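You operate a simulated robot arm through the tools that you are given. There is no shell and no other tool. Be economical: measure what you need, move in short steps, check, and stop when the job is done.

You run a simulated robot arm. Do the job below in one go: nothing can be reset, and whatever is moved stays where it is left.

JOB
Latch the bag into its ring, then strain the orange jug through it.
Fine: both latches on, steel bucket underneath, jug back where it stood. Set down upright: blue-rimmed bag, orange jug.
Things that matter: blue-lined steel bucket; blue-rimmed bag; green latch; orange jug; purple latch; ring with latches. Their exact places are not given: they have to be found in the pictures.

The check looks at the end state, three seconds after you hand in, the way a careful person would. Anything else that was tipped, shoved, dropped, spilled or broken makes it a failure.

ROBOT AND FRAMES
A 6-joint arm with a two-finger parallel gripper on a trunk, on a base that drives. Base frame: it is fixed to the floor where the robot stands at the start and does not move with it; the origin is under the middle of the robot, x ahead of it, y to its left, z up; the surface under the hand at the start is at about z = 0.84. Units: m, degrees, N and s.
With the tool pointing down near the work surface it reaches from about 0.3 to 0.8 m from the robot's upright axis, wherever it stands. Its first joint turns from -166.0 to 166.0 degrees. Places, roughly: blue-lined steel bucket (28x20x15 cm) [0.8, -0.1, 0.4]; green latch [0.7, -0.1, 0.9]; purple latch [0.9, -0.2, 0.9]; ring with latches [0.8, -0.1, 0.7]. Payload 3.43 kg.
The tool frame sits at the grasp point between the pads (the TCP): z along the fingers, y along the line on which they close. The tips reach 0.034 m beyond it. The gripper opens to 0.128 m. The fingers are 0.024 m wide and 0.012 m thick; the gripper's body (0.048 by 0.13 m) begins 0.096 m behind the TCP.
Orientation is told as [roll, pitch, yaw] about the base's x, y, z axes, in that order, counted from this pose: with the fingers straight down and closing along the base's y, the tool's x points along the base's -x, its y along +y and its z along -z.

CONTROLS
- The arm moves only by the tool send_rows. Its argument "plan" is a list of rows, each a list of 6 numbers: the shift along the base's x, y, z in mm, then the turn, a rotation vector about the base's x, y, z in degrees. In form: [[dx, dy, dz, wx, wy, wz], ...]. A call has 1 to 10 rows; each row shifts and turns the commanded pose from where the row before left it. "grip" is the opening, from 0 (shut) to 1 (fully open), set as the call begins (left out, the last holds). Rows are played at 5 a second. More than 0.05 m and 8.6 degrees between two rows, or a gripper value outside its range, and nothing of the call is played. Where a pose cannot be reached the arm comes as near as it can. A force on the tool above 40 N (or 10 N above the force at the start of the call, whichever is more), or a blocked arm, ends the call early, and 0.2 s more pass. The fingers move at their own pace (about 0.045 m/s each) and stop on an object; they squeeze with about 34 N. The grip force told is the motor's: it shows also when the fingers shut on nothing. Time passes only in rows, and 0.2 s behind the last, so rows that do not move let the fingers close. The reply holds the time, the measured pose of the TCP, the force on the tool along the base axes, the opening and the grip force, in the units named above and with some noise, with the torque about the TCP (base axes, N m) and any sound that the robot's microphone picked up.
- Cameras (640 x 400 px; columns grow to the right, rows downward): "scene" is now at [0.0086, 0.1243, 1.496]; the picture's right is [-0.36, -0.93, 0.00], its down [-0.66, 0.26, -0.71] and it looks along [0.66, -0.26, -0.71] (base axes); focal length 283 px, centre (320, 200). "wrist" rides on the gripper at [0.076, -0.011, -0.16] in the tool frame; the picture's right is [0.15, 0.99, 0.00], its down [-0.88, 0.13, -0.46] and it looks along [-0.45, 0.07, 0.89] (tool axes); focal length 234 px, centre (320, 200).
- get_image(camera): a new picture of that camera. No time passes.
- steer(legs): drives the robot by 1 to 6 legs, each [ahead, turn to the left] in m and degrees, along the robot's own axes; the way and the turn of a leg run together, so that a leg with both is an arc; at most 1.5 m and 180 degrees a leg. The arm and the cameras ride along, it lands a little off, and it stops where it bumps. It gives what a move gives.
- aim_head(pan, tilt): turns the head with the scene camera to pan (to the left, within 155 degrees either way) and tilt (down, from -29 to 69), counted from straight ahead of the robot. It gives what a move gives.
- pixel_to_xyz(camera, pixels): for up to 12 pixels [column, row] of the newest picture of that camera ("zoom" is the newest enlarged one), the place [x, y, z] in the base frame of the surface seen there, good to about 0.002 m, but the place of the scene camera against the robot may be out by one fixed shift of up to 0.018 m in any direction. No time passes.
- inspect(camera, box): a new picture of the part [left, top, right, bottom] of that camera's present view, enlarged. No time passes.
- job_done(): hands the job in; it is judged then, once.

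Go step by step. Measure first, check grasps and placings, and put right what went wrong. The budget is 80 turns and 68 pictures, counting those below and the enlarged ones. Unless the task says otherwise, let go and move clear before handing in, and close with one line.

The tools are called as name(argument=value, ...) on one line, values as JSON. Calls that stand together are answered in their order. send_rows: Moves the arm, as the interface text tells. Its arguments: {"type":"object","properties":{"plan":{"type":"array","items":{"type":"array","items":{"type":"number"}}},"grip":{"type":"number"}},"required":["plan"]} The other tools are called the same way: steer (legs) drives the base; aim_head (pan, tilt) turns the head that bears the scene camera; get_image (camera) takes a picture; pixel_to_xyz (camera, pixels) gives the place of the surface under pixels of a picture; inspect (camera, box) takes an enlarged picture of a part of a camera's view; job_done () hands the job in.

At the start:

```text
time_s: 0.0
tool_pos: [0.3791, -0.0098, 1.1366]
orientation: [0.0, -0.1, -0.2]
force: [0.4, -0.3, 1.1]
moment: [0.02, 0.0, 0.0]
width: 0.1278
grip_force: 0.0
robot x, y, heading: [0.0007, -0.001, -0.0]
head pan, tilt: [-21.3, 45.0]
```

scene: 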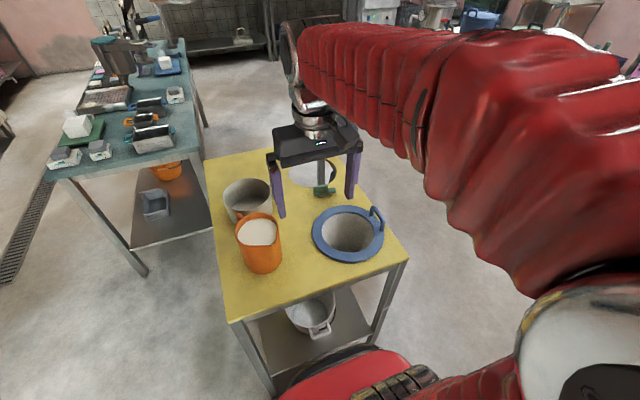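
wrist: 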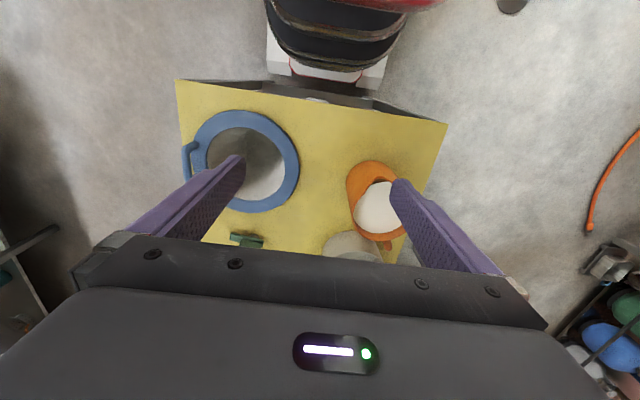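

The scene shows a yellow table with the orange jug (260,240), the blue-rimmed bag (348,233), a ring hole with a green latch (322,185), and a bucket on the lower shelf (312,315). I'll enlarge the table area and measure points.

inspect(camera="scene", box=[200, 140, 420, 280])

pixel_to_xyz(camera="scene", pixels=[[322, 190], [312, 172], [316, 230], [383, 232], [347, 260], [376, 216], [258, 232], [262, 265], [247, 195], [312, 310], [300, 180], [350, 240]])

inspect(camera="wrist", box=[160, 70, 460, 260])

```text
2.86 times, centred on (310, 210) of scene
```

zoom: 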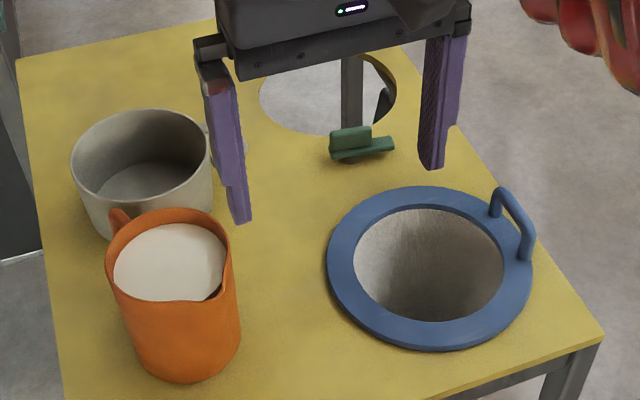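

```text
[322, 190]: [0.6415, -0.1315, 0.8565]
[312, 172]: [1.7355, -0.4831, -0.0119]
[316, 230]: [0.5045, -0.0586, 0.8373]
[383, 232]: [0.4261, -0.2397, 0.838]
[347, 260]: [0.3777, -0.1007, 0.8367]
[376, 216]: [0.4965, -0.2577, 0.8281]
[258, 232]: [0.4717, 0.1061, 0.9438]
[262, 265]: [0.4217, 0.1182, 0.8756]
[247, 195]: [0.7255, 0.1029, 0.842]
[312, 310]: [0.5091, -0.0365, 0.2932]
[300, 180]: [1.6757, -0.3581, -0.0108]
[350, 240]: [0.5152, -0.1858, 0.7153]
```

```text
2.11 times, centred on (310, 165) of wrist
```

zoom: 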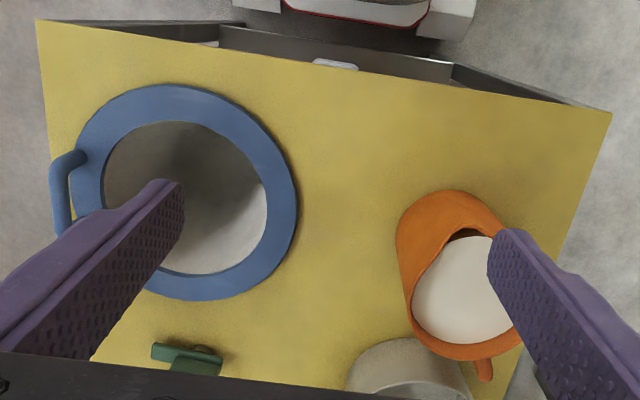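

The arm hides the ring area. The bag seems parked in a near hole at (0.47,-0.16) and the ring is the far hole at about (0.8,-0.15). I'll move the arm to the right so it clears the view.

send_rows(plan=[[0, -50, 20, 0, 0, 0], [0, -50, 20, 0, 0, 0], [0, -50, 20, 0, 0, 0], [0, -50, 0, 0, 0, 0], [0, -50, 0, 0, 0, 0], [0, -50, 0, 0, 0, 0], [0, -50, 0, 0, 0, 0], [0, -50, 0, 0, 0, 0]], grip=1)

aim_head(pan=-18, tilt=45)

get_image(camera="scene")

get_image(camera="wrist")

```text
refused: row 1 steps farther than a row can; nothing moved
```

```text
time_s: 0.6
tool_pos: [0.3783, -0.0094, 1.1371]
orientation: [0.0, -0.1, -0.2]
force: [-0.3, 0.5, 0.0]
moment: [0.02, -0.01, -0.01]
width: 0.1281
grip_force: 0.1
robot x, y, heading: [-0.0007, -0.0012, 0.2]
head pan, tilt: [-18.0, 45.0]
```

```text
63 pictures are left
```

scene: 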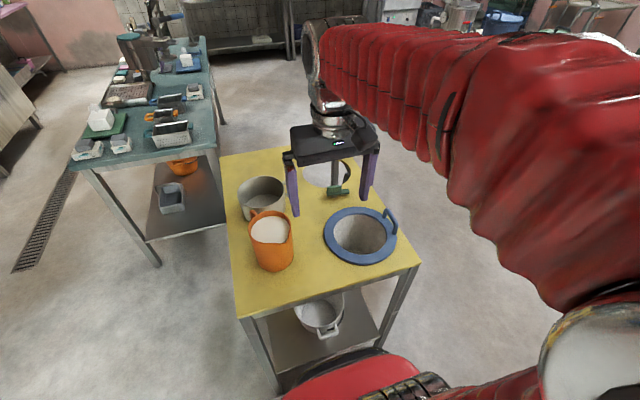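

```text
62 pictures are left
```

wrist: 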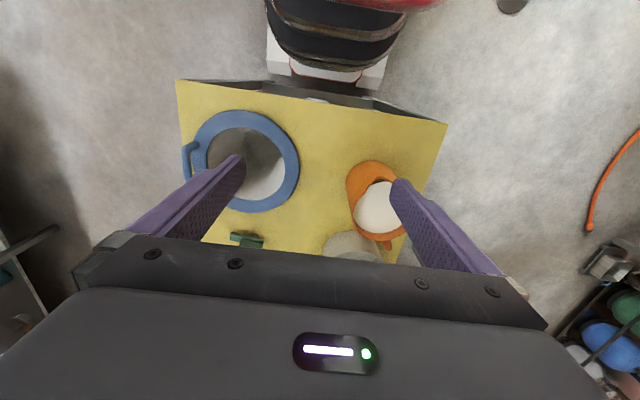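

The move was refused because the step was too long. I'll repeat it with shorter steps.

send_rows(plan=[[0, -44, 20, 0, 0, 0], [0, -44, 20, 0, 0, 0], [0, -44, 20, 0, 0, 0], [0, -48, 0, 0, 0, 0], [0, -48, 0, 0, 0, 0], [0, -48, 0, 0, 0, 0], [0, -48, 0, 0, 0, 0], [0, -48, 0, 0, 0, 0]], grip=1)

inspect(camera="scene", box=[200, 120, 440, 360])

```text
time_s: 2.4
tool_pos: [0.38, -0.3825, 1.1968]
orientation: [-0.1, -0.1, -0.2]
force: [0.5, 0.2, -0.2]
moment: [0.03, -0.03, -0.01]
width: 0.1281
grip_force: 0.2
robot x, y, heading: [-0.0002, -0.004, 0.1]
head pan, tilt: [-18.0, 45.0]
```

```text
1.67 times, centred on (320, 240) of scene
```

zoom: 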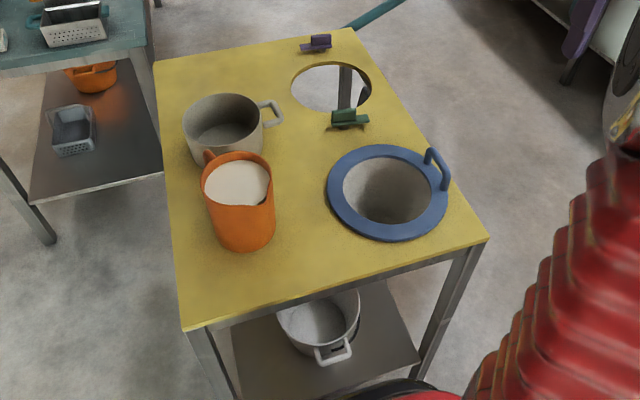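

Now both latches are visible: purple (zoom 316,43) and green (zoom 347,118). There is also a pot on the lower shelf (zoom 320,325). I'll measure all of these.

pixel_to_xyz(camera="zoom", pixels=[[292, 88], [370, 88], [331, 64], [318, 108], [345, 112], [345, 123], [367, 121], [333, 119], [320, 38], [316, 47], [303, 48], [330, 45]])

pixel_to_xyz(camera="zoom", pixels=[[328, 190], [447, 200], [388, 147], [390, 238], [345, 190], [428, 195], [390, 215], [392, 158], [427, 152], [448, 187], [436, 165], [300, 230]])

pixel_to_xyz(camera="zoom", pixels=[[240, 160], [204, 195], [270, 205], [207, 155], [240, 246], [274, 200], [185, 120], [262, 120], [278, 105], [320, 325], [333, 350], [360, 300]])

inspect(camera="scene", box=[270, 125, 360, 180])

inspect(camera="scene", box=[280, 270, 380, 350])

```text
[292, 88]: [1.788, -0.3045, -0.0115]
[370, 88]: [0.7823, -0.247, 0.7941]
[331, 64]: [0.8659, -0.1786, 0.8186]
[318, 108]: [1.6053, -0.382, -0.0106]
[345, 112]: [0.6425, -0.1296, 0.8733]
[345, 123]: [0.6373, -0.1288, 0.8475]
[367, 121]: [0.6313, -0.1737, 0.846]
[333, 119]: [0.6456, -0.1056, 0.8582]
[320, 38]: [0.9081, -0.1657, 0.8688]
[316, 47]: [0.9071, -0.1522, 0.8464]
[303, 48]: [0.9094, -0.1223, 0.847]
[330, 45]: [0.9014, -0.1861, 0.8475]
```

```text
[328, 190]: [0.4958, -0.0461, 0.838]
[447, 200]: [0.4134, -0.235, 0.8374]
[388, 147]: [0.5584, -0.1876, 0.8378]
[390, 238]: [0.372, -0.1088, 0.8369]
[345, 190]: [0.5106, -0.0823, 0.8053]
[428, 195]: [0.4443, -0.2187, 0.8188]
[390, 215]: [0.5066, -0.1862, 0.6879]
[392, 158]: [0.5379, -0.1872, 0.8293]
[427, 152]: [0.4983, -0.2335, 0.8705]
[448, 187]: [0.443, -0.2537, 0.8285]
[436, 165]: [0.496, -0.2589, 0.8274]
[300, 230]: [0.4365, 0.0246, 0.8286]
```

```text
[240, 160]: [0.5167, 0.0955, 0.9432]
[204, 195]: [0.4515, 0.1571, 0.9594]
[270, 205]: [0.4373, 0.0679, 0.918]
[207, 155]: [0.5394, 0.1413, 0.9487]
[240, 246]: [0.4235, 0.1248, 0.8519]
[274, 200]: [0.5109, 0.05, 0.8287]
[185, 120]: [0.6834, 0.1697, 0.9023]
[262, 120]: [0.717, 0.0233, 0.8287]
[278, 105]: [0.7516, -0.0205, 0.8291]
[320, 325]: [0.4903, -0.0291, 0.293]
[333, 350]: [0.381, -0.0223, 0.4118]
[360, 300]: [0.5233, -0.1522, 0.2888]
```

```text
7.11 times, centred on (315, 152) of scene
```

zoom: 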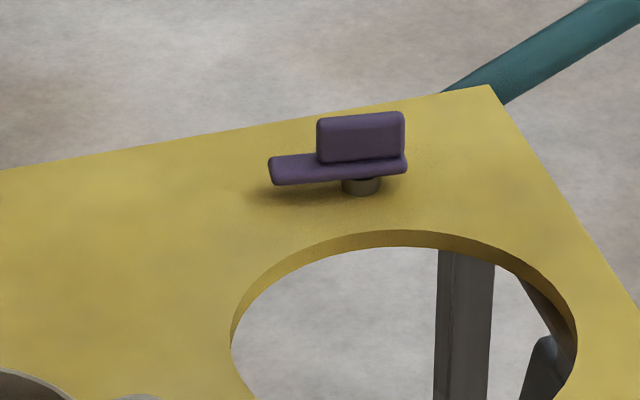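

```text
5.00 times, centred on (330, 310) of scene
```

zoom: 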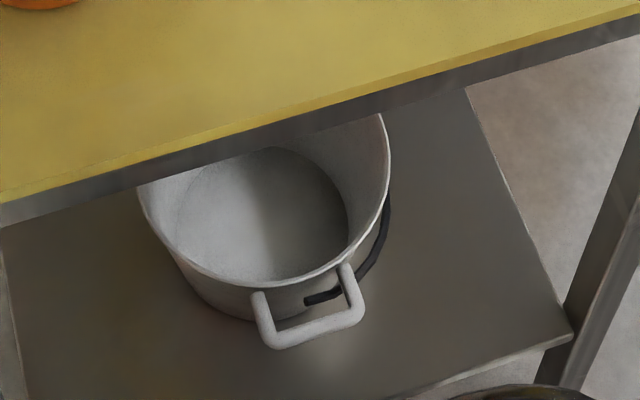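

The latches are pivoting bars on posts beside the hole, with the purple pivot around (0.905,-0.17) and the green around (0.64,-0.13). I'll put the wrist camera over the ring hole to see the underside.

send_rows(plan=[[35, 35, 0, 0, 0, 0], [35, 35, 0, 0, 0, 0], [35, 35, 0, 0, 0, 0], [35, 35, 0, 0, 0, 0], [35, 35, 0, 0, 0, 0], [35, 35, 0, 0, 0, 0], [30, 15, 0, 0, 0, 0]])

get_image(camera="wrist")

```text
time_s: 4.0
tool_pos: [0.6212, -0.1556, 1.1954]
orientation: [-0.1, -0.2, -0.2]
force: [0.1, -0.4, 0.2]
moment: [0.0, -0.01, 0.01]
width: 0.128
grip_force: 0.0
robot x, y, heading: [-0.0024, -0.0037, 0.0]
head pan, tilt: [-18.0, 45.0]
```

```text
58 pictures are left
```

wrist: 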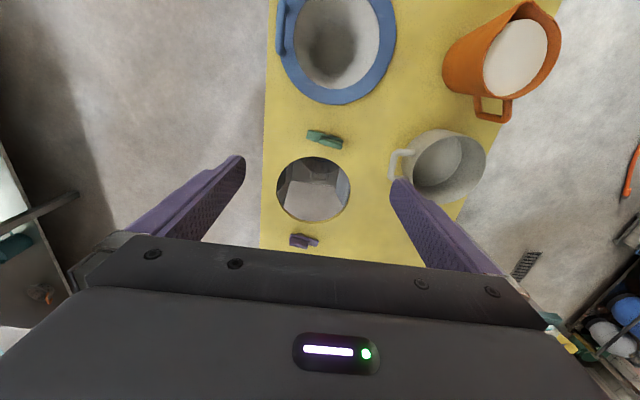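

The hole is at wrist (313,189). I'll enlarge it and measure through it.

inspect(camera="wrist", box=[250, 110, 410, 260])

pixel_to_xyz(camera="wrist", pixels=[[274, 190], [353, 188], [313, 154], [313, 225], [290, 190], [313, 180], [330, 170], [310, 165], [320, 205], [320, 190]])

pixel_to_xyz(camera="wrist", pixels=[[314, 137], [330, 139], [338, 144], [309, 133], [297, 240], [316, 243], [291, 238], [340, 60], [282, 60], [396, 30], [340, 97], [345, 103]])

```text
2.67 times, centred on (330, 185) of wrist
```

zoom: 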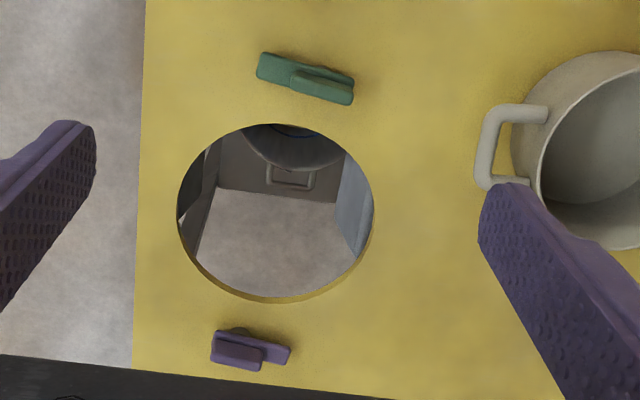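

```text
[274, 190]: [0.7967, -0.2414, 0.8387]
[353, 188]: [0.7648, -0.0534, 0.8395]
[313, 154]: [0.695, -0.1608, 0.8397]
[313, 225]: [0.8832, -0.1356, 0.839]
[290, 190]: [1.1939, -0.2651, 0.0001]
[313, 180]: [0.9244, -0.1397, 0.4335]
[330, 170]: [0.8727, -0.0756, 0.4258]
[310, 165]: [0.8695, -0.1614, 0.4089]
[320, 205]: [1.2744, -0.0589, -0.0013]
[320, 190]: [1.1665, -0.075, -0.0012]
```

```text
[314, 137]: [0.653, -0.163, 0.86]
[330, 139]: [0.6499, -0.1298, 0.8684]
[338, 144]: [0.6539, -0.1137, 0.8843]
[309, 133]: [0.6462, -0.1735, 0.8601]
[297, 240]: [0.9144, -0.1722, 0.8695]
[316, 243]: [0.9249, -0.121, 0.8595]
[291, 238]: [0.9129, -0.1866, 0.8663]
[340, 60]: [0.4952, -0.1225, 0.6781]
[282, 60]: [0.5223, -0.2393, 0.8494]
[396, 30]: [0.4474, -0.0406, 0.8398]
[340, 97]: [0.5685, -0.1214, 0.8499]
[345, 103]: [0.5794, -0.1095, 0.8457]
```

The wrist camera gives a table top of z=0.839 and a ring hole about 0.19 m wide centred at (0.788,-0.148). Below it there is a bucket edge with blue inside and a handle at (0.92,-0.14,0.43). I'll tilt the camera straight down over the hole to locate the bucket.

send_rows(plan=[[20, 2, 0, 0, 7, 0], [20, 2, 0, 0, 7, 0], [20, 2, 0, 0, 7, 0], [20, 0, 0, 0, 6, 0], [0, 0, 0, 0, 0, 0]])

get_image(camera="wrist")

```text
time_s: 5.2
tool_pos: [0.5933, -0.133, 1.0984]
orientation: [-0.2, 26.5, -0.4]
force: [0.0, -0.7, 0.5]
moment: [0.0, 0.0, -0.01]
width: 0.1279
grip_force: 0.1
out of reach, approached as far as the arm can: row 2, 3, 4
robot x, y, heading: [-0.0004, -0.0054, 0.0]
head pan, tilt: [-18.0, 45.0]
```

```text
56 pictures are left
```

wrist: 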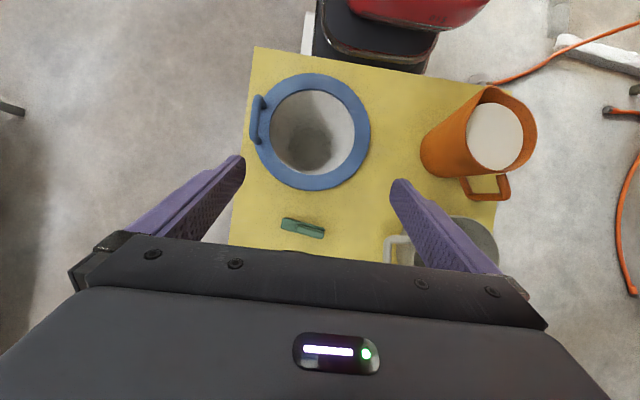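

The arm could not reach that pose, but this view is good for measuring the bag (310,130), its handle (256,118) and the jug (495,135). I'll enlarge both and measure.

pixel_to_xyz(camera="wrist", pixels=[[251, 130], [370, 132], [311, 75], [309, 188], [255, 99], [254, 118], [252, 140], [270, 130], [354, 132], [312, 130], [330, 215], [250, 160]])

pixel_to_xyz(camera="wrist", pixels=[[421, 150], [430, 165], [470, 120], [498, 102], [535, 130], [490, 90], [500, 182], [483, 196], [505, 185], [466, 187], [500, 140], [440, 175]])

inspect(camera="wrist", box=[400, 70, 560, 220])

inspect(camera="wrist", box=[230, 60, 390, 250])

```text
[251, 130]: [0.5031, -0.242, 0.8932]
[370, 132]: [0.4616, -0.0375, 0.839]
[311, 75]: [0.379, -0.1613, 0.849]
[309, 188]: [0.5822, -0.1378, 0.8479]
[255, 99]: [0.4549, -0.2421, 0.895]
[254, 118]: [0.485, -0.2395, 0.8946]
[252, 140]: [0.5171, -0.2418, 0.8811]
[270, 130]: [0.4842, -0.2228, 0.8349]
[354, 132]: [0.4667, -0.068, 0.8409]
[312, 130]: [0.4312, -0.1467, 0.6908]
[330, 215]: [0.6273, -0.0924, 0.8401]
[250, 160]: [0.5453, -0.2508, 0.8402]
```

```text
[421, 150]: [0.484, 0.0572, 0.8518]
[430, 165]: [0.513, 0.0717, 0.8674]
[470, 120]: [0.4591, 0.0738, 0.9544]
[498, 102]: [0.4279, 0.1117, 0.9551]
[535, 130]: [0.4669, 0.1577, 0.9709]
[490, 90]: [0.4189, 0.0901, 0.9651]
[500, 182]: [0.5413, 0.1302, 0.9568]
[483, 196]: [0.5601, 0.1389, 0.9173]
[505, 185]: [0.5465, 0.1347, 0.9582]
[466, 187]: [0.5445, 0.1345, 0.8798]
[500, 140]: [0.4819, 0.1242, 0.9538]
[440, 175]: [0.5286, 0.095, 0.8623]
```

```text
2.67 times, centred on (480, 145) of wrist
```

zoom: 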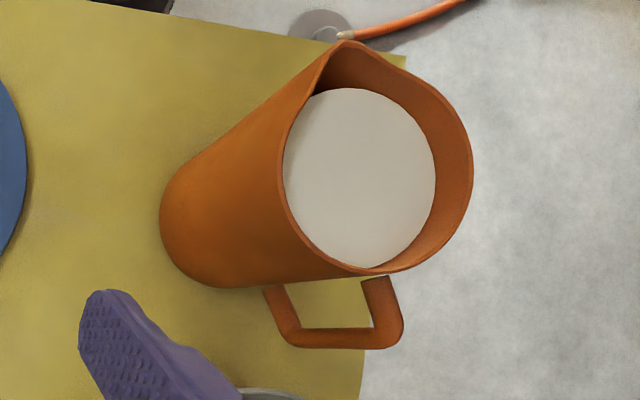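

```text
2.11 times, centred on (310, 155) of wrist
```

zoom: 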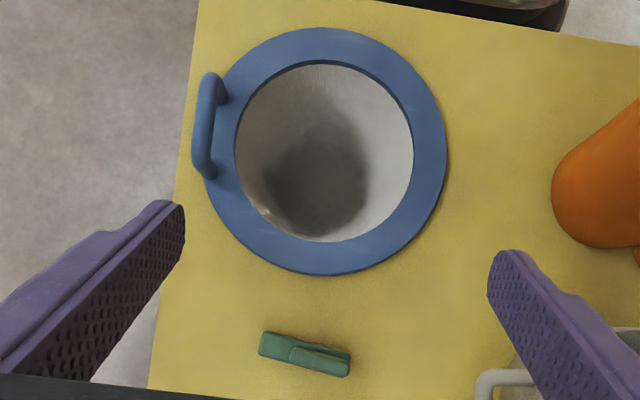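

The bag is centred at (0.480,-0.148) with its handle at y≈-0.241. The jug is at about (0.475,0.113), with its handle toward +x and its spout toward -x. A stance on the right side of the table would bring everything within reach, so I'll retract the arm and look at the floor there.

send_rows(plan=[[-35, 10, 10, 0, -7, 0], [-35, 10, 10, 0, -7, 0], [-35, 10, 10, 0, -7, 0], [-35, 10, 10, 0, -6, 0], [-35, 10, 10, 0, 0, 0], [-35, 10, 10, 0, 0, 0], [-20, 10, 10, 0, 0, 0]])

aim_head(pan=-75, tilt=35)

get_image(camera="scene")

```text
time_s: 6.8
tool_pos: [0.3624, -0.0626, 1.1686]
orientation: [0.0, 0.0, -0.2]
force: [0.8, 0.3, 0.3]
moment: [-0.01, 0.01, -0.01]
width: 0.1279
grip_force: 0.2
robot x, y, heading: [0.0051, -0.0032, 0.3]
head pan, tilt: [-18.0, 45.0]
```

```text
time_s: 8.1
tool_pos: [0.363, -0.0618, 1.17]
orientation: [0.1, 0.0, -0.2]
force: [-1.0, 0.0, 0.5]
moment: [0.02, -0.03, -0.03]
width: 0.1279
grip_force: 0.2
robot x, y, heading: [-0.0001, -0.0028, 0.1]
head pan, tilt: [-75.0, 35.0]
```

```text
53 pictures are left
```

scene: 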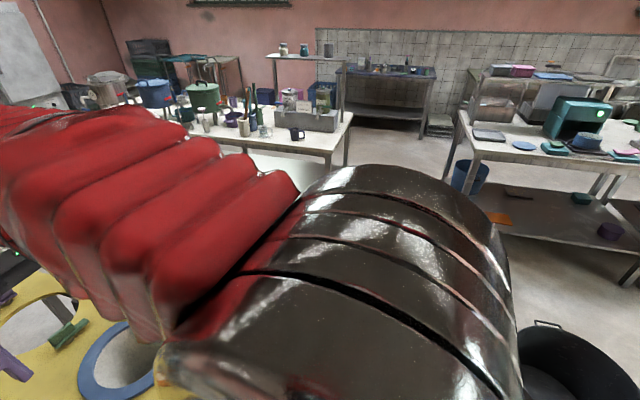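

There is a long table to the right (250,140), another at (540,150) and a black bin at (570,370). I'll measure their distances.

pixel_to_xyz(camera="scene", pixels=[[225, 140], [330, 152], [345, 140], [268, 170], [465, 120], [470, 150], [640, 162], [560, 340], [560, 235], [400, 150], [540, 330], [260, 155]])

aim_head(pan=-40, tilt=40)

get_image(camera="scene")

```text
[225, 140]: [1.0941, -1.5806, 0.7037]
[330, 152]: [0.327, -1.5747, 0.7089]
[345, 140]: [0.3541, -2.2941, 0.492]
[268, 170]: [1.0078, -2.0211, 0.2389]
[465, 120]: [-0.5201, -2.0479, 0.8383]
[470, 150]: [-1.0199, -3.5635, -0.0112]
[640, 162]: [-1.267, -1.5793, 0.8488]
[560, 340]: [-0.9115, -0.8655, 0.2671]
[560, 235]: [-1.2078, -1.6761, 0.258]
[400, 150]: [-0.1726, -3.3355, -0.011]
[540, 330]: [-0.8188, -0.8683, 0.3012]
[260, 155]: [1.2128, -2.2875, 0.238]
```

```text
time_s: 9.1
tool_pos: [0.363, -0.0638, 1.169]
orientation: [-0.1, 0.0, -0.3]
force: [0.0, 0.8, 0.1]
moment: [0.0, 0.0, 0.0]
width: 0.128
grip_force: 0.1
robot x, y, heading: [-0.0006, -0.0003, -0.0]
head pan, tilt: [-40.0, 40.0]
```

```text
52 pictures are left
```

scene: 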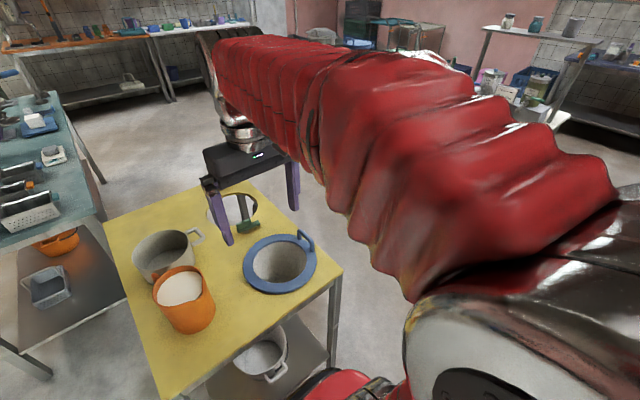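

The floor between the table's right edge (y≈-0.28) and the long table (y≈-1.57) is free. I'll drive around to the right side.

steer(legs=[[-0.4, 0], [0, -60], [1.0, 0], [0, 60]])

aim_head(pan=50, tilt=40)

get_image(camera="scene")

```text
time_s: 15.1
tool_pos: [-0.1914, -0.3231, 1.1687]
orientation: [-0.1, -0.1, -48.1]
force: [0.6, -0.7, -0.1]
moment: [0.03, 0.03, -0.02]
width: 0.1281
grip_force: 0.1
robot x, y, heading: [-0.3806, -0.0038, -42.2]
head pan, tilt: [-40.0, 40.0]
stopped in leg 2: the robot was blocked; the commanded pose is now the measured one
```

```text
time_s: 16.8
tool_pos: [-0.1902, -0.323, 1.1704]
orientation: [0.0, 0.0, -48.1]
force: [0.8, 0.2, 0.6]
moment: [0.04, -0.01, -0.01]
width: 0.1278
grip_force: 0.0
robot x, y, heading: [-0.3814, -0.0067, -41.8]
head pan, tilt: [50.0, 40.0]
```

```text
51 pictures are left
```

scene: 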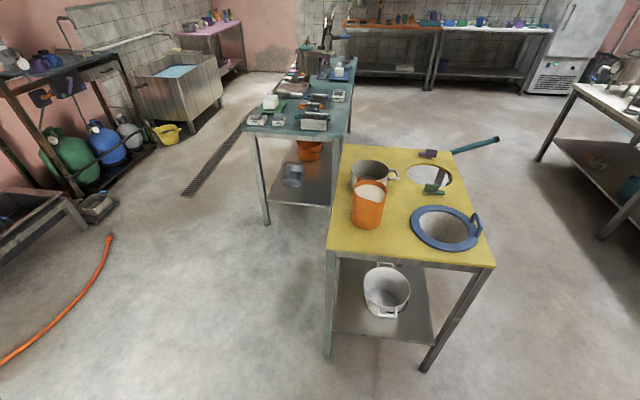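

The turn was blocked at heading -42°, so something is close to the base. I'll look behind on both sides.

aim_head(pan=150, tilt=50)

get_image(camera="scene")

aim_head(pan=-120, tilt=55)

get_image(camera="scene")

```text
time_s: 18.6
tool_pos: [-0.1897, -0.3229, 1.1697]
orientation: [0.0, -0.1, -48.1]
force: [-0.7, -0.8, -0.7]
moment: [0.02, -0.01, 0.03]
width: 0.1279
grip_force: 0.1
robot x, y, heading: [-0.3784, -0.0005, -41.6]
head pan, tilt: [150.0, 50.0]
```

```text
50 pictures are left
```

scene: 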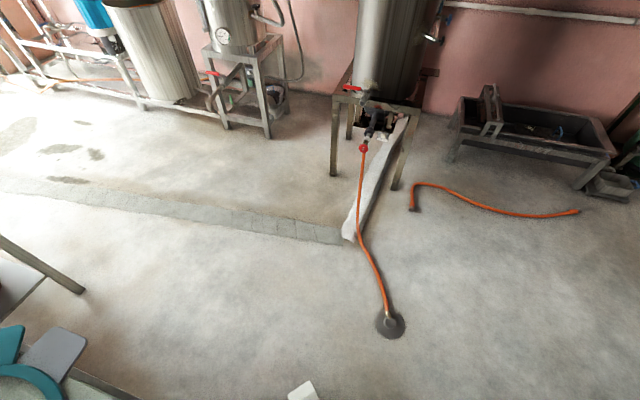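

```text
time_s: 22.3
tool_pos: [-0.1909, -0.3228, 1.169]
orientation: [0.0, -0.1, -48.1]
force: [0.0, -0.3, -0.6]
moment: [-0.02, 0.0, 0.03]
width: 0.1279
grip_force: 0.1
robot x, y, heading: [-0.3807, -0.0026, -41.8]
head pan, tilt: [-120.0, 55.0]
```

```text
49 pictures are left
```

scene: 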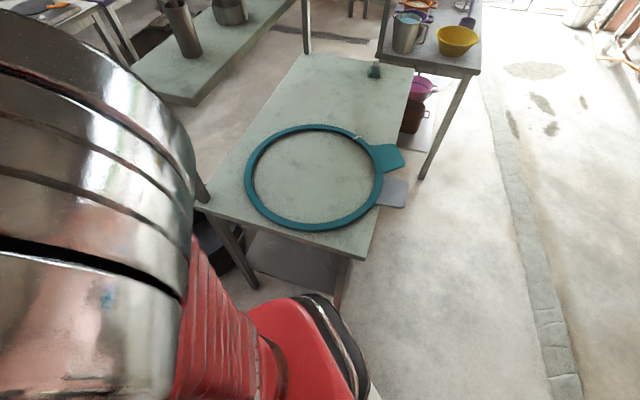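

A small table with a teal ring stands just behind on the right (300,200), and the base touched it. I'll measure its corner and move away before turning.

pixel_to_xyz(camera="scene", pixels=[[200, 207], [360, 258], [300, 60], [410, 70], [300, 330], [335, 300], [310, 180]])

inspect(camera="scene", box=[190, 180, 420, 400])

```text
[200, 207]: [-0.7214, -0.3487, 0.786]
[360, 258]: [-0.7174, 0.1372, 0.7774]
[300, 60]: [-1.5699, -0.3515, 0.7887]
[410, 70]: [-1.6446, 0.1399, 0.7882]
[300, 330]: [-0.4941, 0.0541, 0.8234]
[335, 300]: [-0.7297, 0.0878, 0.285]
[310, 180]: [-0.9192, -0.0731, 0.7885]
```

```text
1.82 times, centred on (305, 290) of scene
```

zoom: 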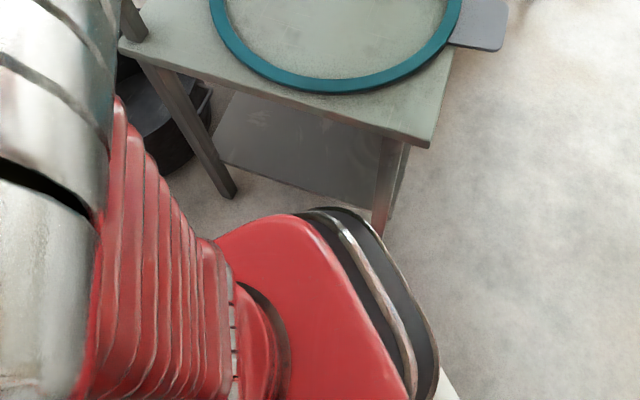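

The rear table's edge is at x=-0.72. I'll go ahead a little, finish the turn and drive to the right side.

steer(legs=[[0.14, 0], [0, -22], [0.85, 0], [0, 64]])

```text
time_s: 34.9
tool_pos: [0.4562, -0.9726, 1.1695]
orientation: [0.0, 0.0, -5.9]
force: [0.6, -0.4, 0.6]
moment: [0.01, 0.05, 0.01]
width: 0.128
grip_force: 0.2
robot x, y, heading: [0.1018, -0.8742, 0.0]
head pan, tilt: [-120.0, 55.0]
```

I'm at (0.10,-0.87). Next I drive along the side of the table and turn to face it.

steer(legs=[[0.47, 0], [0, 90]])

aim_head(pan=0, tilt=50)

get_image(camera="scene")

```text
time_s: 44.0
tool_pos: [0.6739, -0.5236, 1.1703]
orientation: [0.0, 0.0, 83.8]
force: [-0.2, -1.6, -0.3]
moment: [0.02, 0.0, -0.02]
width: 0.1279
grip_force: 0.0
robot x, y, heading: [0.6038, -0.8753, 89.4]
head pan, tilt: [-120.0, 55.0]
```

```text
time_s: 46.0
tool_pos: [0.6735, -0.5234, 1.1699]
orientation: [-0.1, 0.0, 83.8]
force: [0.3, -0.5, 0.5]
moment: [-0.02, 0.0, 0.0]
width: 0.1282
grip_force: 0.0
robot x, y, heading: [0.5988, -0.8788, 89.4]
head pan, tilt: [0.0, 50.0]
```

```text
47 pictures are left
```

scene: 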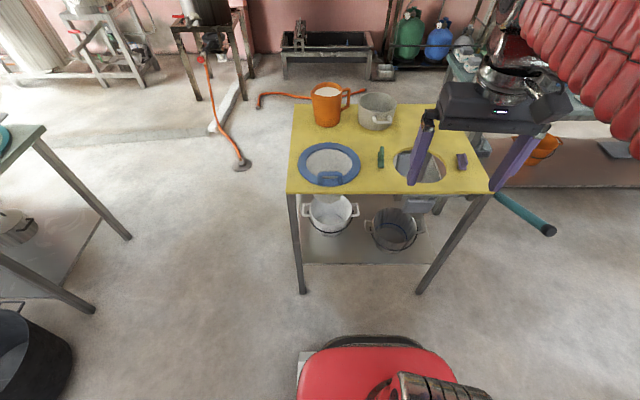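

The two pots underneath are now visible: a white one at (331,213) and a darker one at (393,228). I'll enlarge and measure.

inspect(camera="scene", box=[280, 170, 480, 295])

pixel_to_xyz(camera="scene", pixels=[[393, 235], [378, 228], [412, 228], [395, 250], [424, 228], [369, 224], [331, 215], [393, 260], [340, 255], [516, 208], [548, 231]])

```text
3.20 times, centred on (380, 232) of scene
```

zoom: 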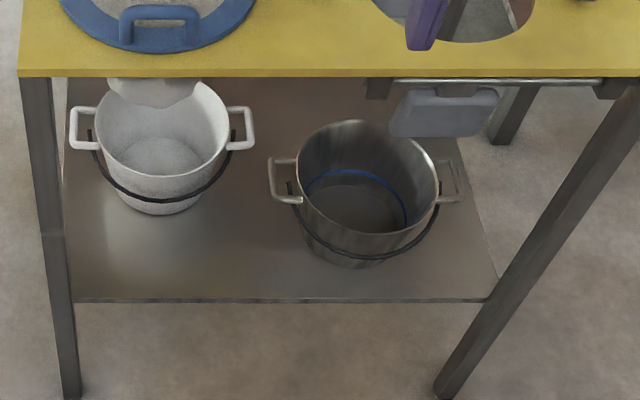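

```text
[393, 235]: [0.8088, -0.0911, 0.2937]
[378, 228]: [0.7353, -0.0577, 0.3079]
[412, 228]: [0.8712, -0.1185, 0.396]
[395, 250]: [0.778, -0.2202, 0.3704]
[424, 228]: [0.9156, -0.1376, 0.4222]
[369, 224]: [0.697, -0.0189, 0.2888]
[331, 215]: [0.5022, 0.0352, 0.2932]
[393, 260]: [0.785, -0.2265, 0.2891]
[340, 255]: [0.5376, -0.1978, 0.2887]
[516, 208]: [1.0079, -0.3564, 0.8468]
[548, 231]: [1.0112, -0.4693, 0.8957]
```

The blue-lined steel bucket is the right-hand one (zoom 365,200), about (0.783,-0.125), already under the ring hole. The bag's bottom hangs at zoom (155,92). I'll measure the clearances before moving closer.

pixel_to_xyz(camera="zoom", pixels=[[155, 95], [155, 105], [155, 85], [300, 73], [500, 82], [445, 120], [365, 245], [300, 298], [268, 180], [462, 185], [360, 122], [366, 228]])

pixel_to_xyz(camera="scene", pixels=[[370, 337], [370, 345], [320, 352], [430, 352], [325, 90], [290, 130], [326, 105], [349, 93], [316, 104], [318, 90], [330, 126]])

```text
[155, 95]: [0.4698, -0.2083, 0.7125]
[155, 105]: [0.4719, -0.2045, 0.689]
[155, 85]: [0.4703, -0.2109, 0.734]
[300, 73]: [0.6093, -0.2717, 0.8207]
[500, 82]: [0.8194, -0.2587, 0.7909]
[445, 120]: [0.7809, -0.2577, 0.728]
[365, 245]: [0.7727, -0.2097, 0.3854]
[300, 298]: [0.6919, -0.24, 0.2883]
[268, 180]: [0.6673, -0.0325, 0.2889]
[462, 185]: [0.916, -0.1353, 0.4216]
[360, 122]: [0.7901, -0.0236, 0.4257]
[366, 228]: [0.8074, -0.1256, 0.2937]
```

```text
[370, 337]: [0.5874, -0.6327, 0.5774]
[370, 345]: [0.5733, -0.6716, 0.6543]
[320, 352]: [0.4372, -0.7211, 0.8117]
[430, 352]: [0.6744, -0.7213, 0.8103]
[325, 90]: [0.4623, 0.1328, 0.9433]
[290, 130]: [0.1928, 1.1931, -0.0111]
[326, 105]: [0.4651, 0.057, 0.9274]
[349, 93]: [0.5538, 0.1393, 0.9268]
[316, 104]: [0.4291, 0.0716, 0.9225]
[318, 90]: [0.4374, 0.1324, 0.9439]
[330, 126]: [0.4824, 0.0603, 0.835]
```

The bucket rim is at roughly y -0.22…-0.02 under the hole. I'll drive closer by 0.23 m, staying short of the table edge at y≈-0.28.

steer(legs=[[0.23, 0]])

```text
time_s: 48.1
tool_pos: [0.676, -0.294, 1.1701]
orientation: [0.0, 0.0, 83.8]
force: [-0.5, -0.2, 0.8]
moment: [0.03, 0.0, 0.02]
width: 0.1278
grip_force: 0.1
robot x, y, heading: [0.5962, -0.6442, 89.3]
head pan, tilt: [0.0, 50.0]
```

I'm in place at (0.596,-0.644). Now I'll put the wrist camera straight above the ring hole and look down through it.

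send_rows(plan=[[23, 29, -12, -6, 0, 0], [23, 29, -12, -7, 0, 0], [23, 29, -12, -7, 0, 0], [23, 29, -12, -7, 0, 0], [20, 28, -12, 0, 0, 6], [0, 0, 0, 0, 0, 0]])

get_image(camera="wrist")

```text
time_s: 49.5
tool_pos: [0.7869, -0.1488, 1.1119]
orientation: [-3.2, 26.8, 89.1]
force: [-0.2, -0.1, 0.0]
moment: [0.0, 0.0, -0.01]
width: 0.128
grip_force: 0.0
robot x, y, heading: [0.6036, -0.649, 89.8]
head pan, tilt: [0.0, 50.0]
```

```text
45 pictures are left
```

wrist: 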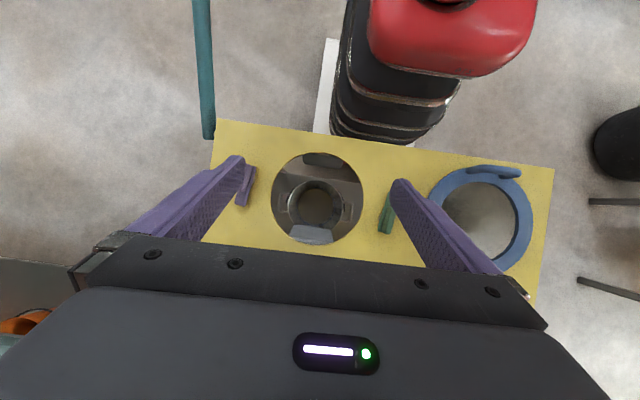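

The bucket is visible through the hole (315,200). I'll enlarge and measure its rim and the latches.

inspect(camera="wrist", box=[225, 140, 425, 265])

pixel_to_xyz(camera="wrist", pixels=[[290, 200], [340, 200], [317, 180], [313, 226], [322, 160], [312, 235], [280, 197], [347, 212], [272, 197], [364, 200], [318, 153], [315, 244]])

pixel_to_xyz(camera="wrist", pixels=[[250, 168], [245, 180], [239, 203], [252, 178], [242, 190], [390, 196], [388, 208], [385, 222], [381, 230], [391, 232], [207, 130], [202, 20]])

```text
3.20 times, centred on (325, 202) of wrist
```

zoom: 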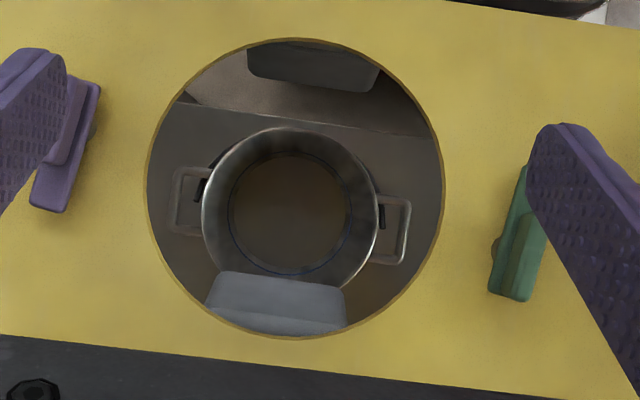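

```text
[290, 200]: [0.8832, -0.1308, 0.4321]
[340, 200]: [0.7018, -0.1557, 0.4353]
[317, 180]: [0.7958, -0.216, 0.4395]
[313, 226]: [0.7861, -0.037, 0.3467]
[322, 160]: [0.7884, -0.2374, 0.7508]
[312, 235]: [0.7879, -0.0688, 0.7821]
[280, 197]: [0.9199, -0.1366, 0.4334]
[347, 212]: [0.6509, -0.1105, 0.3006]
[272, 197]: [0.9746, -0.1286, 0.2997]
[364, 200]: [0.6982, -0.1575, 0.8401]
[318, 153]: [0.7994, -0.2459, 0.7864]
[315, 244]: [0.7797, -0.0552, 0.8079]
```

```text
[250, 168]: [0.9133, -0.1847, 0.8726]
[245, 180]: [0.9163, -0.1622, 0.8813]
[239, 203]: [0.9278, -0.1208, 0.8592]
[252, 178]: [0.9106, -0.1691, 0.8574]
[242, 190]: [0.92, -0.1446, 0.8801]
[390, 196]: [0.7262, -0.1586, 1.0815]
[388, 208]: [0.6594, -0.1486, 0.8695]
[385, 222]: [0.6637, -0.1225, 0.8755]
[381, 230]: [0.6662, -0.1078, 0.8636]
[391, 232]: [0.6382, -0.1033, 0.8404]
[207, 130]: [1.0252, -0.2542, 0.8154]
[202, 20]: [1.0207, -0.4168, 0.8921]
```

The bucket centre is about (0.793,-0.122), well under the hole. Gray boards hang under the table at the front and back of the hole (zoom 310,65 and 275,300), so I'll check whether the back one blocks the bag.

pixel_to_xyz(camera="zoom", pixels=[[220, 276], [280, 278], [340, 290], [210, 300], [275, 308], [280, 325], [345, 312], [250, 75], [310, 88], [375, 85], [310, 60], [310, 45]])

inspect(camera="scene", box=[240, 100, 560, 300])

```text
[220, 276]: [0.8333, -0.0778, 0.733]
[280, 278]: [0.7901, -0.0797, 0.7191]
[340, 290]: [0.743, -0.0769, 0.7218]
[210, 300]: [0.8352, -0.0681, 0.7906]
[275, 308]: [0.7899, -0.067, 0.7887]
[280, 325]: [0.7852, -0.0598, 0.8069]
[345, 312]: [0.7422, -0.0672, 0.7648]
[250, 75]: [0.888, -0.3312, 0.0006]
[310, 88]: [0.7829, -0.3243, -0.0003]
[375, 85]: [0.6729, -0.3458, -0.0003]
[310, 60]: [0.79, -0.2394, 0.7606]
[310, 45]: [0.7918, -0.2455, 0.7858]
```

```text
2.00 times, centred on (400, 200) of scene
```

zoom: 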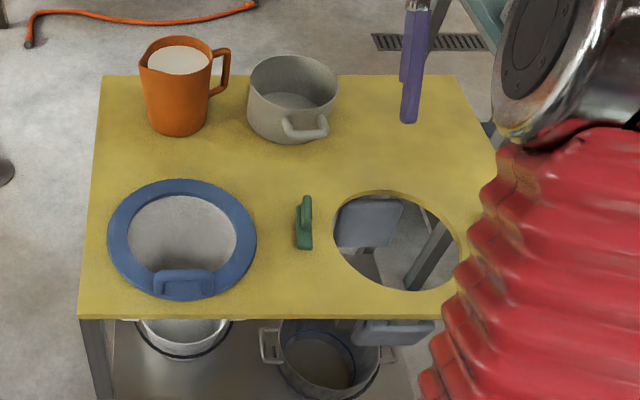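

The boards slope like a funnel and leave about 7 cm radius at z=0.72, so the tapered bag should fit if it is centred. Next I'll level the tool and turn it so the fingers close along y above the bag handle at (0.484,-0.241).

send_rows(plan=[[-25, -6, 0, 0, 0, -6], [-30, -6, 0, 7, 0, 0], [-30, -6, 0, 7, 0, 0], [-30, -6, 0, 7, 0, 0], [-30, -6, 0, 6, 0, 0], [-30, -10, 0, 0, 0, -8.4], [-30, -10, 0, 0, 0, -8.4], [-30, -10, 0, 0, 0, -8.4], [-30, -10, 0, 0, 0, -8.4], [-30, -10, 0, 0, 0, -8.4]])

send_rows(plan=[[0, -5, -6, 0, 0, -8.4], [0, -5, -6, 0, 0, -8.4], [0, 0, -6, 0, 0, -8.4], [0, 0, -6, 0, 0, -8.4], [0, 0, -6, 0, 0, -8.2], [0, 0, 0, 0, 0, 0]], grip=0.5)

get_image(camera="wrist")

```text
time_s: 51.7
tool_pos: [0.4915, -0.2296, 1.1119]
orientation: [0.0, 0.1, 41.6]
force: [-0.2, 0.7, 0.0]
moment: [0.0, 0.0, -0.01]
width: 0.1279
grip_force: 0.0
robot x, y, heading: [0.6007, -0.6483, 89.7]
head pan, tilt: [0.0, 50.0]
```

```text
time_s: 53.1
tool_pos: [0.4907, -0.2403, 1.0824]
orientation: [0.0, -0.1, -0.1]
force: [-0.9, -0.4, 0.2]
moment: [-0.01, 0.0, -0.01]
width: 0.0638
grip_force: 0.1
robot x, y, heading: [0.599, -0.6518, 89.5]
head pan, tilt: [0.0, 50.0]
```

```text
42 pictures are left
```

wrist: 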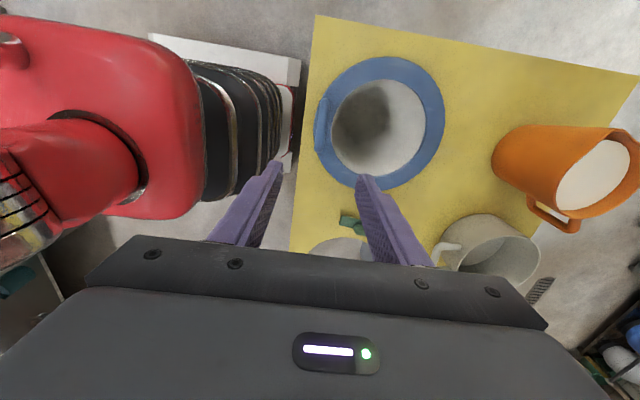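

The handle is seen at wrist (322,125), viewed nearly from above. I'll measure it and the rim.

inspect(camera="wrist", box=[300, 50, 460, 200])

pixel_to_xyz(camera="wrist", pixels=[[323, 100], [322, 125], [322, 148], [318, 125], [327, 125], [446, 120], [382, 56], [381, 188], [328, 148], [328, 100], [390, 125]])

```text
2.67 times, centred on (380, 125) of wrist
```

zoom: 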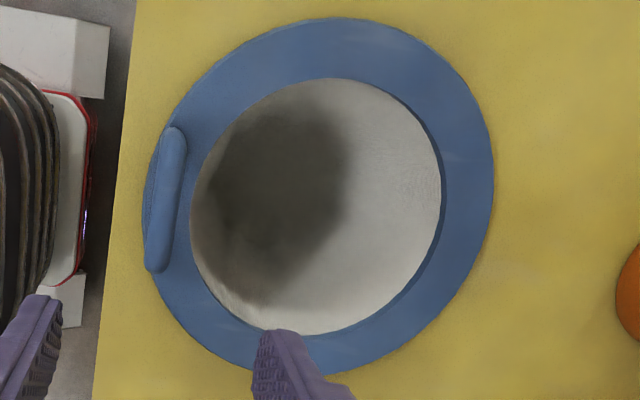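

```text
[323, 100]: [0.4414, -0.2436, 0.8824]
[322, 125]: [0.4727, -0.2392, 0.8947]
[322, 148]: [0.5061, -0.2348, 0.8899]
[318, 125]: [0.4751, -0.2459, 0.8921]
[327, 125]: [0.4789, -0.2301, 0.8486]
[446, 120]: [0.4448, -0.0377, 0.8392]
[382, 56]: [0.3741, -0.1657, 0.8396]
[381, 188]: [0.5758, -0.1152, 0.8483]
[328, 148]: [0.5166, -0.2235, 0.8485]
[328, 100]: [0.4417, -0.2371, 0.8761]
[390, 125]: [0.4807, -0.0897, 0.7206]
```

The handle bar is along x, centred at (0.477,-0.242) with its top at z=0.895. I'll descend to TCP z≈0.889 and close on it.

send_rows(plan=[[-7, -1, -40, 0, 0, 0], [-6, -1, -40, 0, 0, 0], [0, 0, -40, 0, 0, 0], [0, 0, -40, 0, 0, 0], [0, 0, -20, 0, 0, 0], [0, 0, -13, 0, 0, 0], [0, 0, 0, 0, 0, 0]], grip=0.4)

send_rows(plan=[[0, 0, 0, 0, 0, 0], [0, 0, 0, 0, 0, 0], [0, 0, 0, 0, 0, 0], [0, 0, 0, 0, 0, 0]], grip=0)

get_image(camera="wrist")

```text
time_s: 54.7
tool_pos: [0.4785, -0.2409, 0.8895]
orientation: [0.0, 0.1, -0.1]
force: [0.2, 0.6, 0.0]
moment: [0.02, 0.01, 0.01]
width: 0.0513
grip_force: 0.1
robot x, y, heading: [0.5982, -0.6456, 89.6]
head pan, tilt: [0.0, 50.0]
```

```text
time_s: 55.7
tool_pos: [0.4785, -0.2421, 0.8882]
orientation: [0.1, 0.0, -0.1]
force: [0.7, 1.2, 3.0]
moment: [-0.03, 0.01, -0.1]
width: 0.0141
grip_force: 34.0
robot x, y, heading: [0.6042, -0.6494, 89.6]
head pan, tilt: [0.0, 50.0]
```

```text
40 pictures are left
```

wrist: 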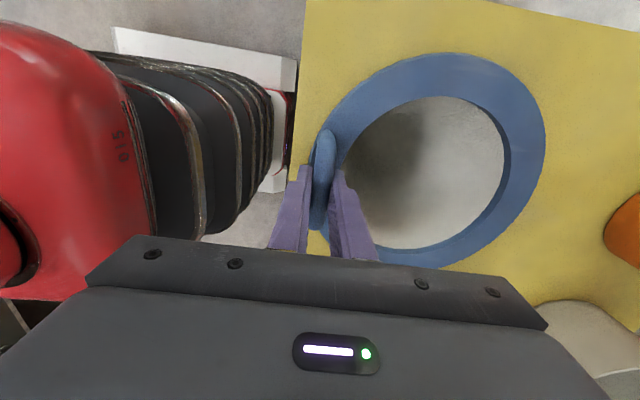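

The handle is gripped (width 14 mm, 34 N). I'll lift gently by 50 mm and check the load.

send_rows(plan=[[0, 0, 10, 0, 0, 0], [0, 0, 20, 0, 0, 0], [0, 0, 20, 0, 0, 0], [0, 0, 0, 0, 0, 0]])

get_image(camera="wrist")

get_image(camera="scene")

```text
time_s: 56.7
tool_pos: [0.4797, -0.2421, 0.9384]
orientation: [0.1, -0.1, -0.2]
force: [0.9, -0.9, -2.6]
moment: [-0.2, 0.03, 0.0]
width: 0.0141
grip_force: 34.0
robot x, y, heading: [0.5971, -0.6482, 89.7]
head pan, tilt: [0.0, 50.0]
```

```text
39 pictures are left
```

wrist: 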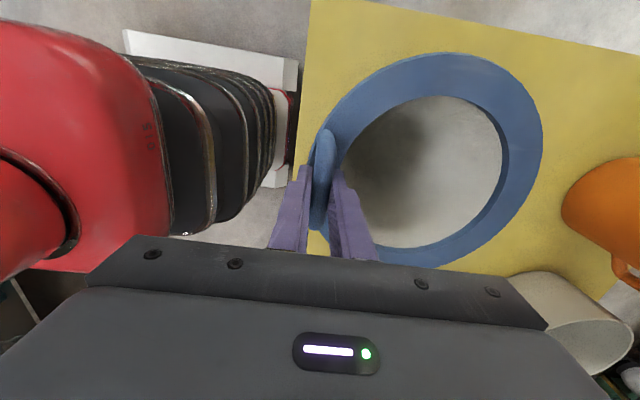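

```text
38 pictures are left
```

scene: 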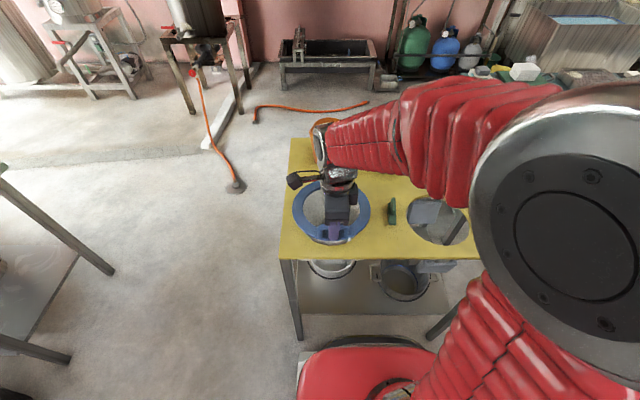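

The bag hangs level (2.6 N). I'll measure its rim relative to the TCP for centring.

pixel_to_xyz(camera="wrist", pixels=[[538, 130], [520, 85], [480, 60], [445, 56], [400, 62], [365, 85], [527, 180], [500, 222], [460, 252], [440, 262], [410, 264], [340, 110]])

```text
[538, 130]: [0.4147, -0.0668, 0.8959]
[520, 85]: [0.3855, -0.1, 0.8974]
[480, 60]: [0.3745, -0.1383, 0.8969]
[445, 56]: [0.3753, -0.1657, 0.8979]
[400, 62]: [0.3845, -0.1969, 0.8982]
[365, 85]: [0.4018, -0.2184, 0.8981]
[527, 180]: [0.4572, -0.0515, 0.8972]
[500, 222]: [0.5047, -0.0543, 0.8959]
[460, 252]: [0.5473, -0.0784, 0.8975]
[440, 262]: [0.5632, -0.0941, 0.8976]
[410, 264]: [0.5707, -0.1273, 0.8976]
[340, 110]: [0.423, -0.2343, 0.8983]
```

The bag centre is at TCP + (-0.005,+0.095) and the hole centre is (0.786,-0.148), so the TCP target is (0.791,-0.243). I'll lift until the bag's bottom clears the table and check.

send_rows(plan=[[0, 0, 40, 0, 0, 0], [0, 0, 40, 0, 0, 0], [0, 0, 40, 0, 0, 0], [0, 0, 40, 0, 0, 0], [0, 0, 40, 0, 0, 0], [0, 0, 40, 0, 0, 0], [0, 0, 0, 0, 0, 0]])

inspect(camera="scene", box=[260, 100, 480, 280])

```text
time_s: 58.3
tool_pos: [0.48, -0.2431, 1.1782]
orientation: [0.0, -0.2, -0.2]
force: [-0.3, 0.3, -1.6]
moment: [-0.15, -0.01, 0.0]
width: 0.0141
grip_force: 33.8
robot x, y, heading: [0.5999, -0.6481, 89.4]
head pan, tilt: [0.0, 50.0]
```

```text
2.22 times, centred on (370, 190) of scene
```

zoom: 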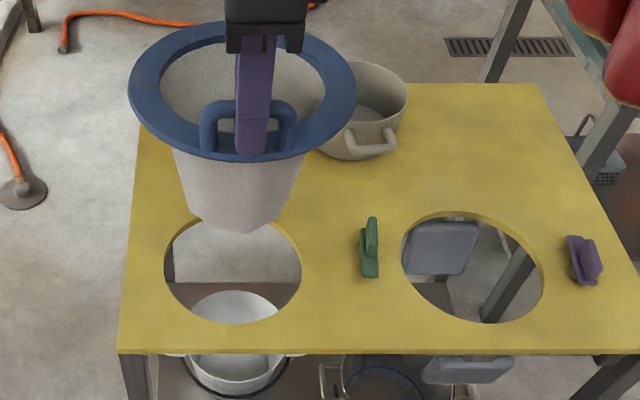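

The bag hangs clear above the table. I'll measure its bottom and, at the same time, carry it toward the ring.

pixel_to_xyz(camera="zoom", pixels=[[240, 228], [200, 215], [280, 210], [180, 155], [300, 160], [235, 155], [400, 265], [545, 270], [470, 212], [480, 322], [445, 225], [440, 270]])

send_rows(plan=[[40, 0, 0, 0, 0, 0], [45, 0, 0, 0, 0, 0], [45, 0, 0, 0, 0, 0], [45, 0, 0, 0, 0, 0], [45, 0, 0, 0, 0, 0], [45, 0, 0, 0, 0, 0], [46, 0, 0, 0, 0, 0], [0, 0, 0, 0, 0, 0]])

get_image(camera="scene")

```text
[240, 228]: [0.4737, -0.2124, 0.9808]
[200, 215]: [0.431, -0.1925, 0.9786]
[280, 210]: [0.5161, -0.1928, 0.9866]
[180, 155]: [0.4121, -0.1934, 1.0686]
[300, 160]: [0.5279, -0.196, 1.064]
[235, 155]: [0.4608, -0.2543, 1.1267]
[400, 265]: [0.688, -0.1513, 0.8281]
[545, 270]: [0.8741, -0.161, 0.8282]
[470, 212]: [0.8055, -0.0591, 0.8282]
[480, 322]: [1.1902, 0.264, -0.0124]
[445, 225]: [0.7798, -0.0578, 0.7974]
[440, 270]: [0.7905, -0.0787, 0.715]
```

```text
time_s: 60.1
tool_pos: [0.7896, -0.243, 1.1774]
orientation: [0.0, -0.1, 0.0]
force: [0.0, 1.2, -1.4]
moment: [-0.17, -0.01, 0.01]
width: 0.014
grip_force: 34.1
robot x, y, heading: [0.6014, -0.6498, 89.2]
head pan, tilt: [0.0, 50.0]
```

```text
36 pictures are left
```

scene: 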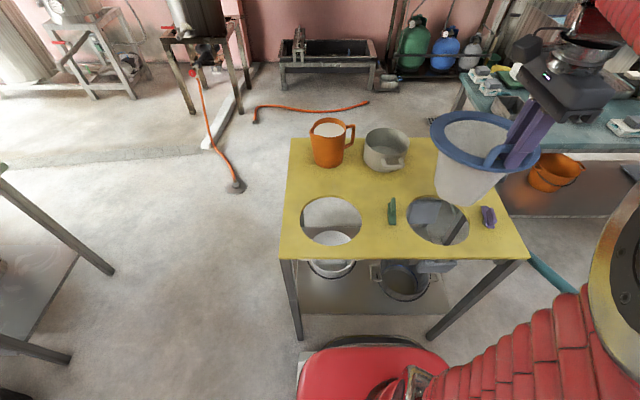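

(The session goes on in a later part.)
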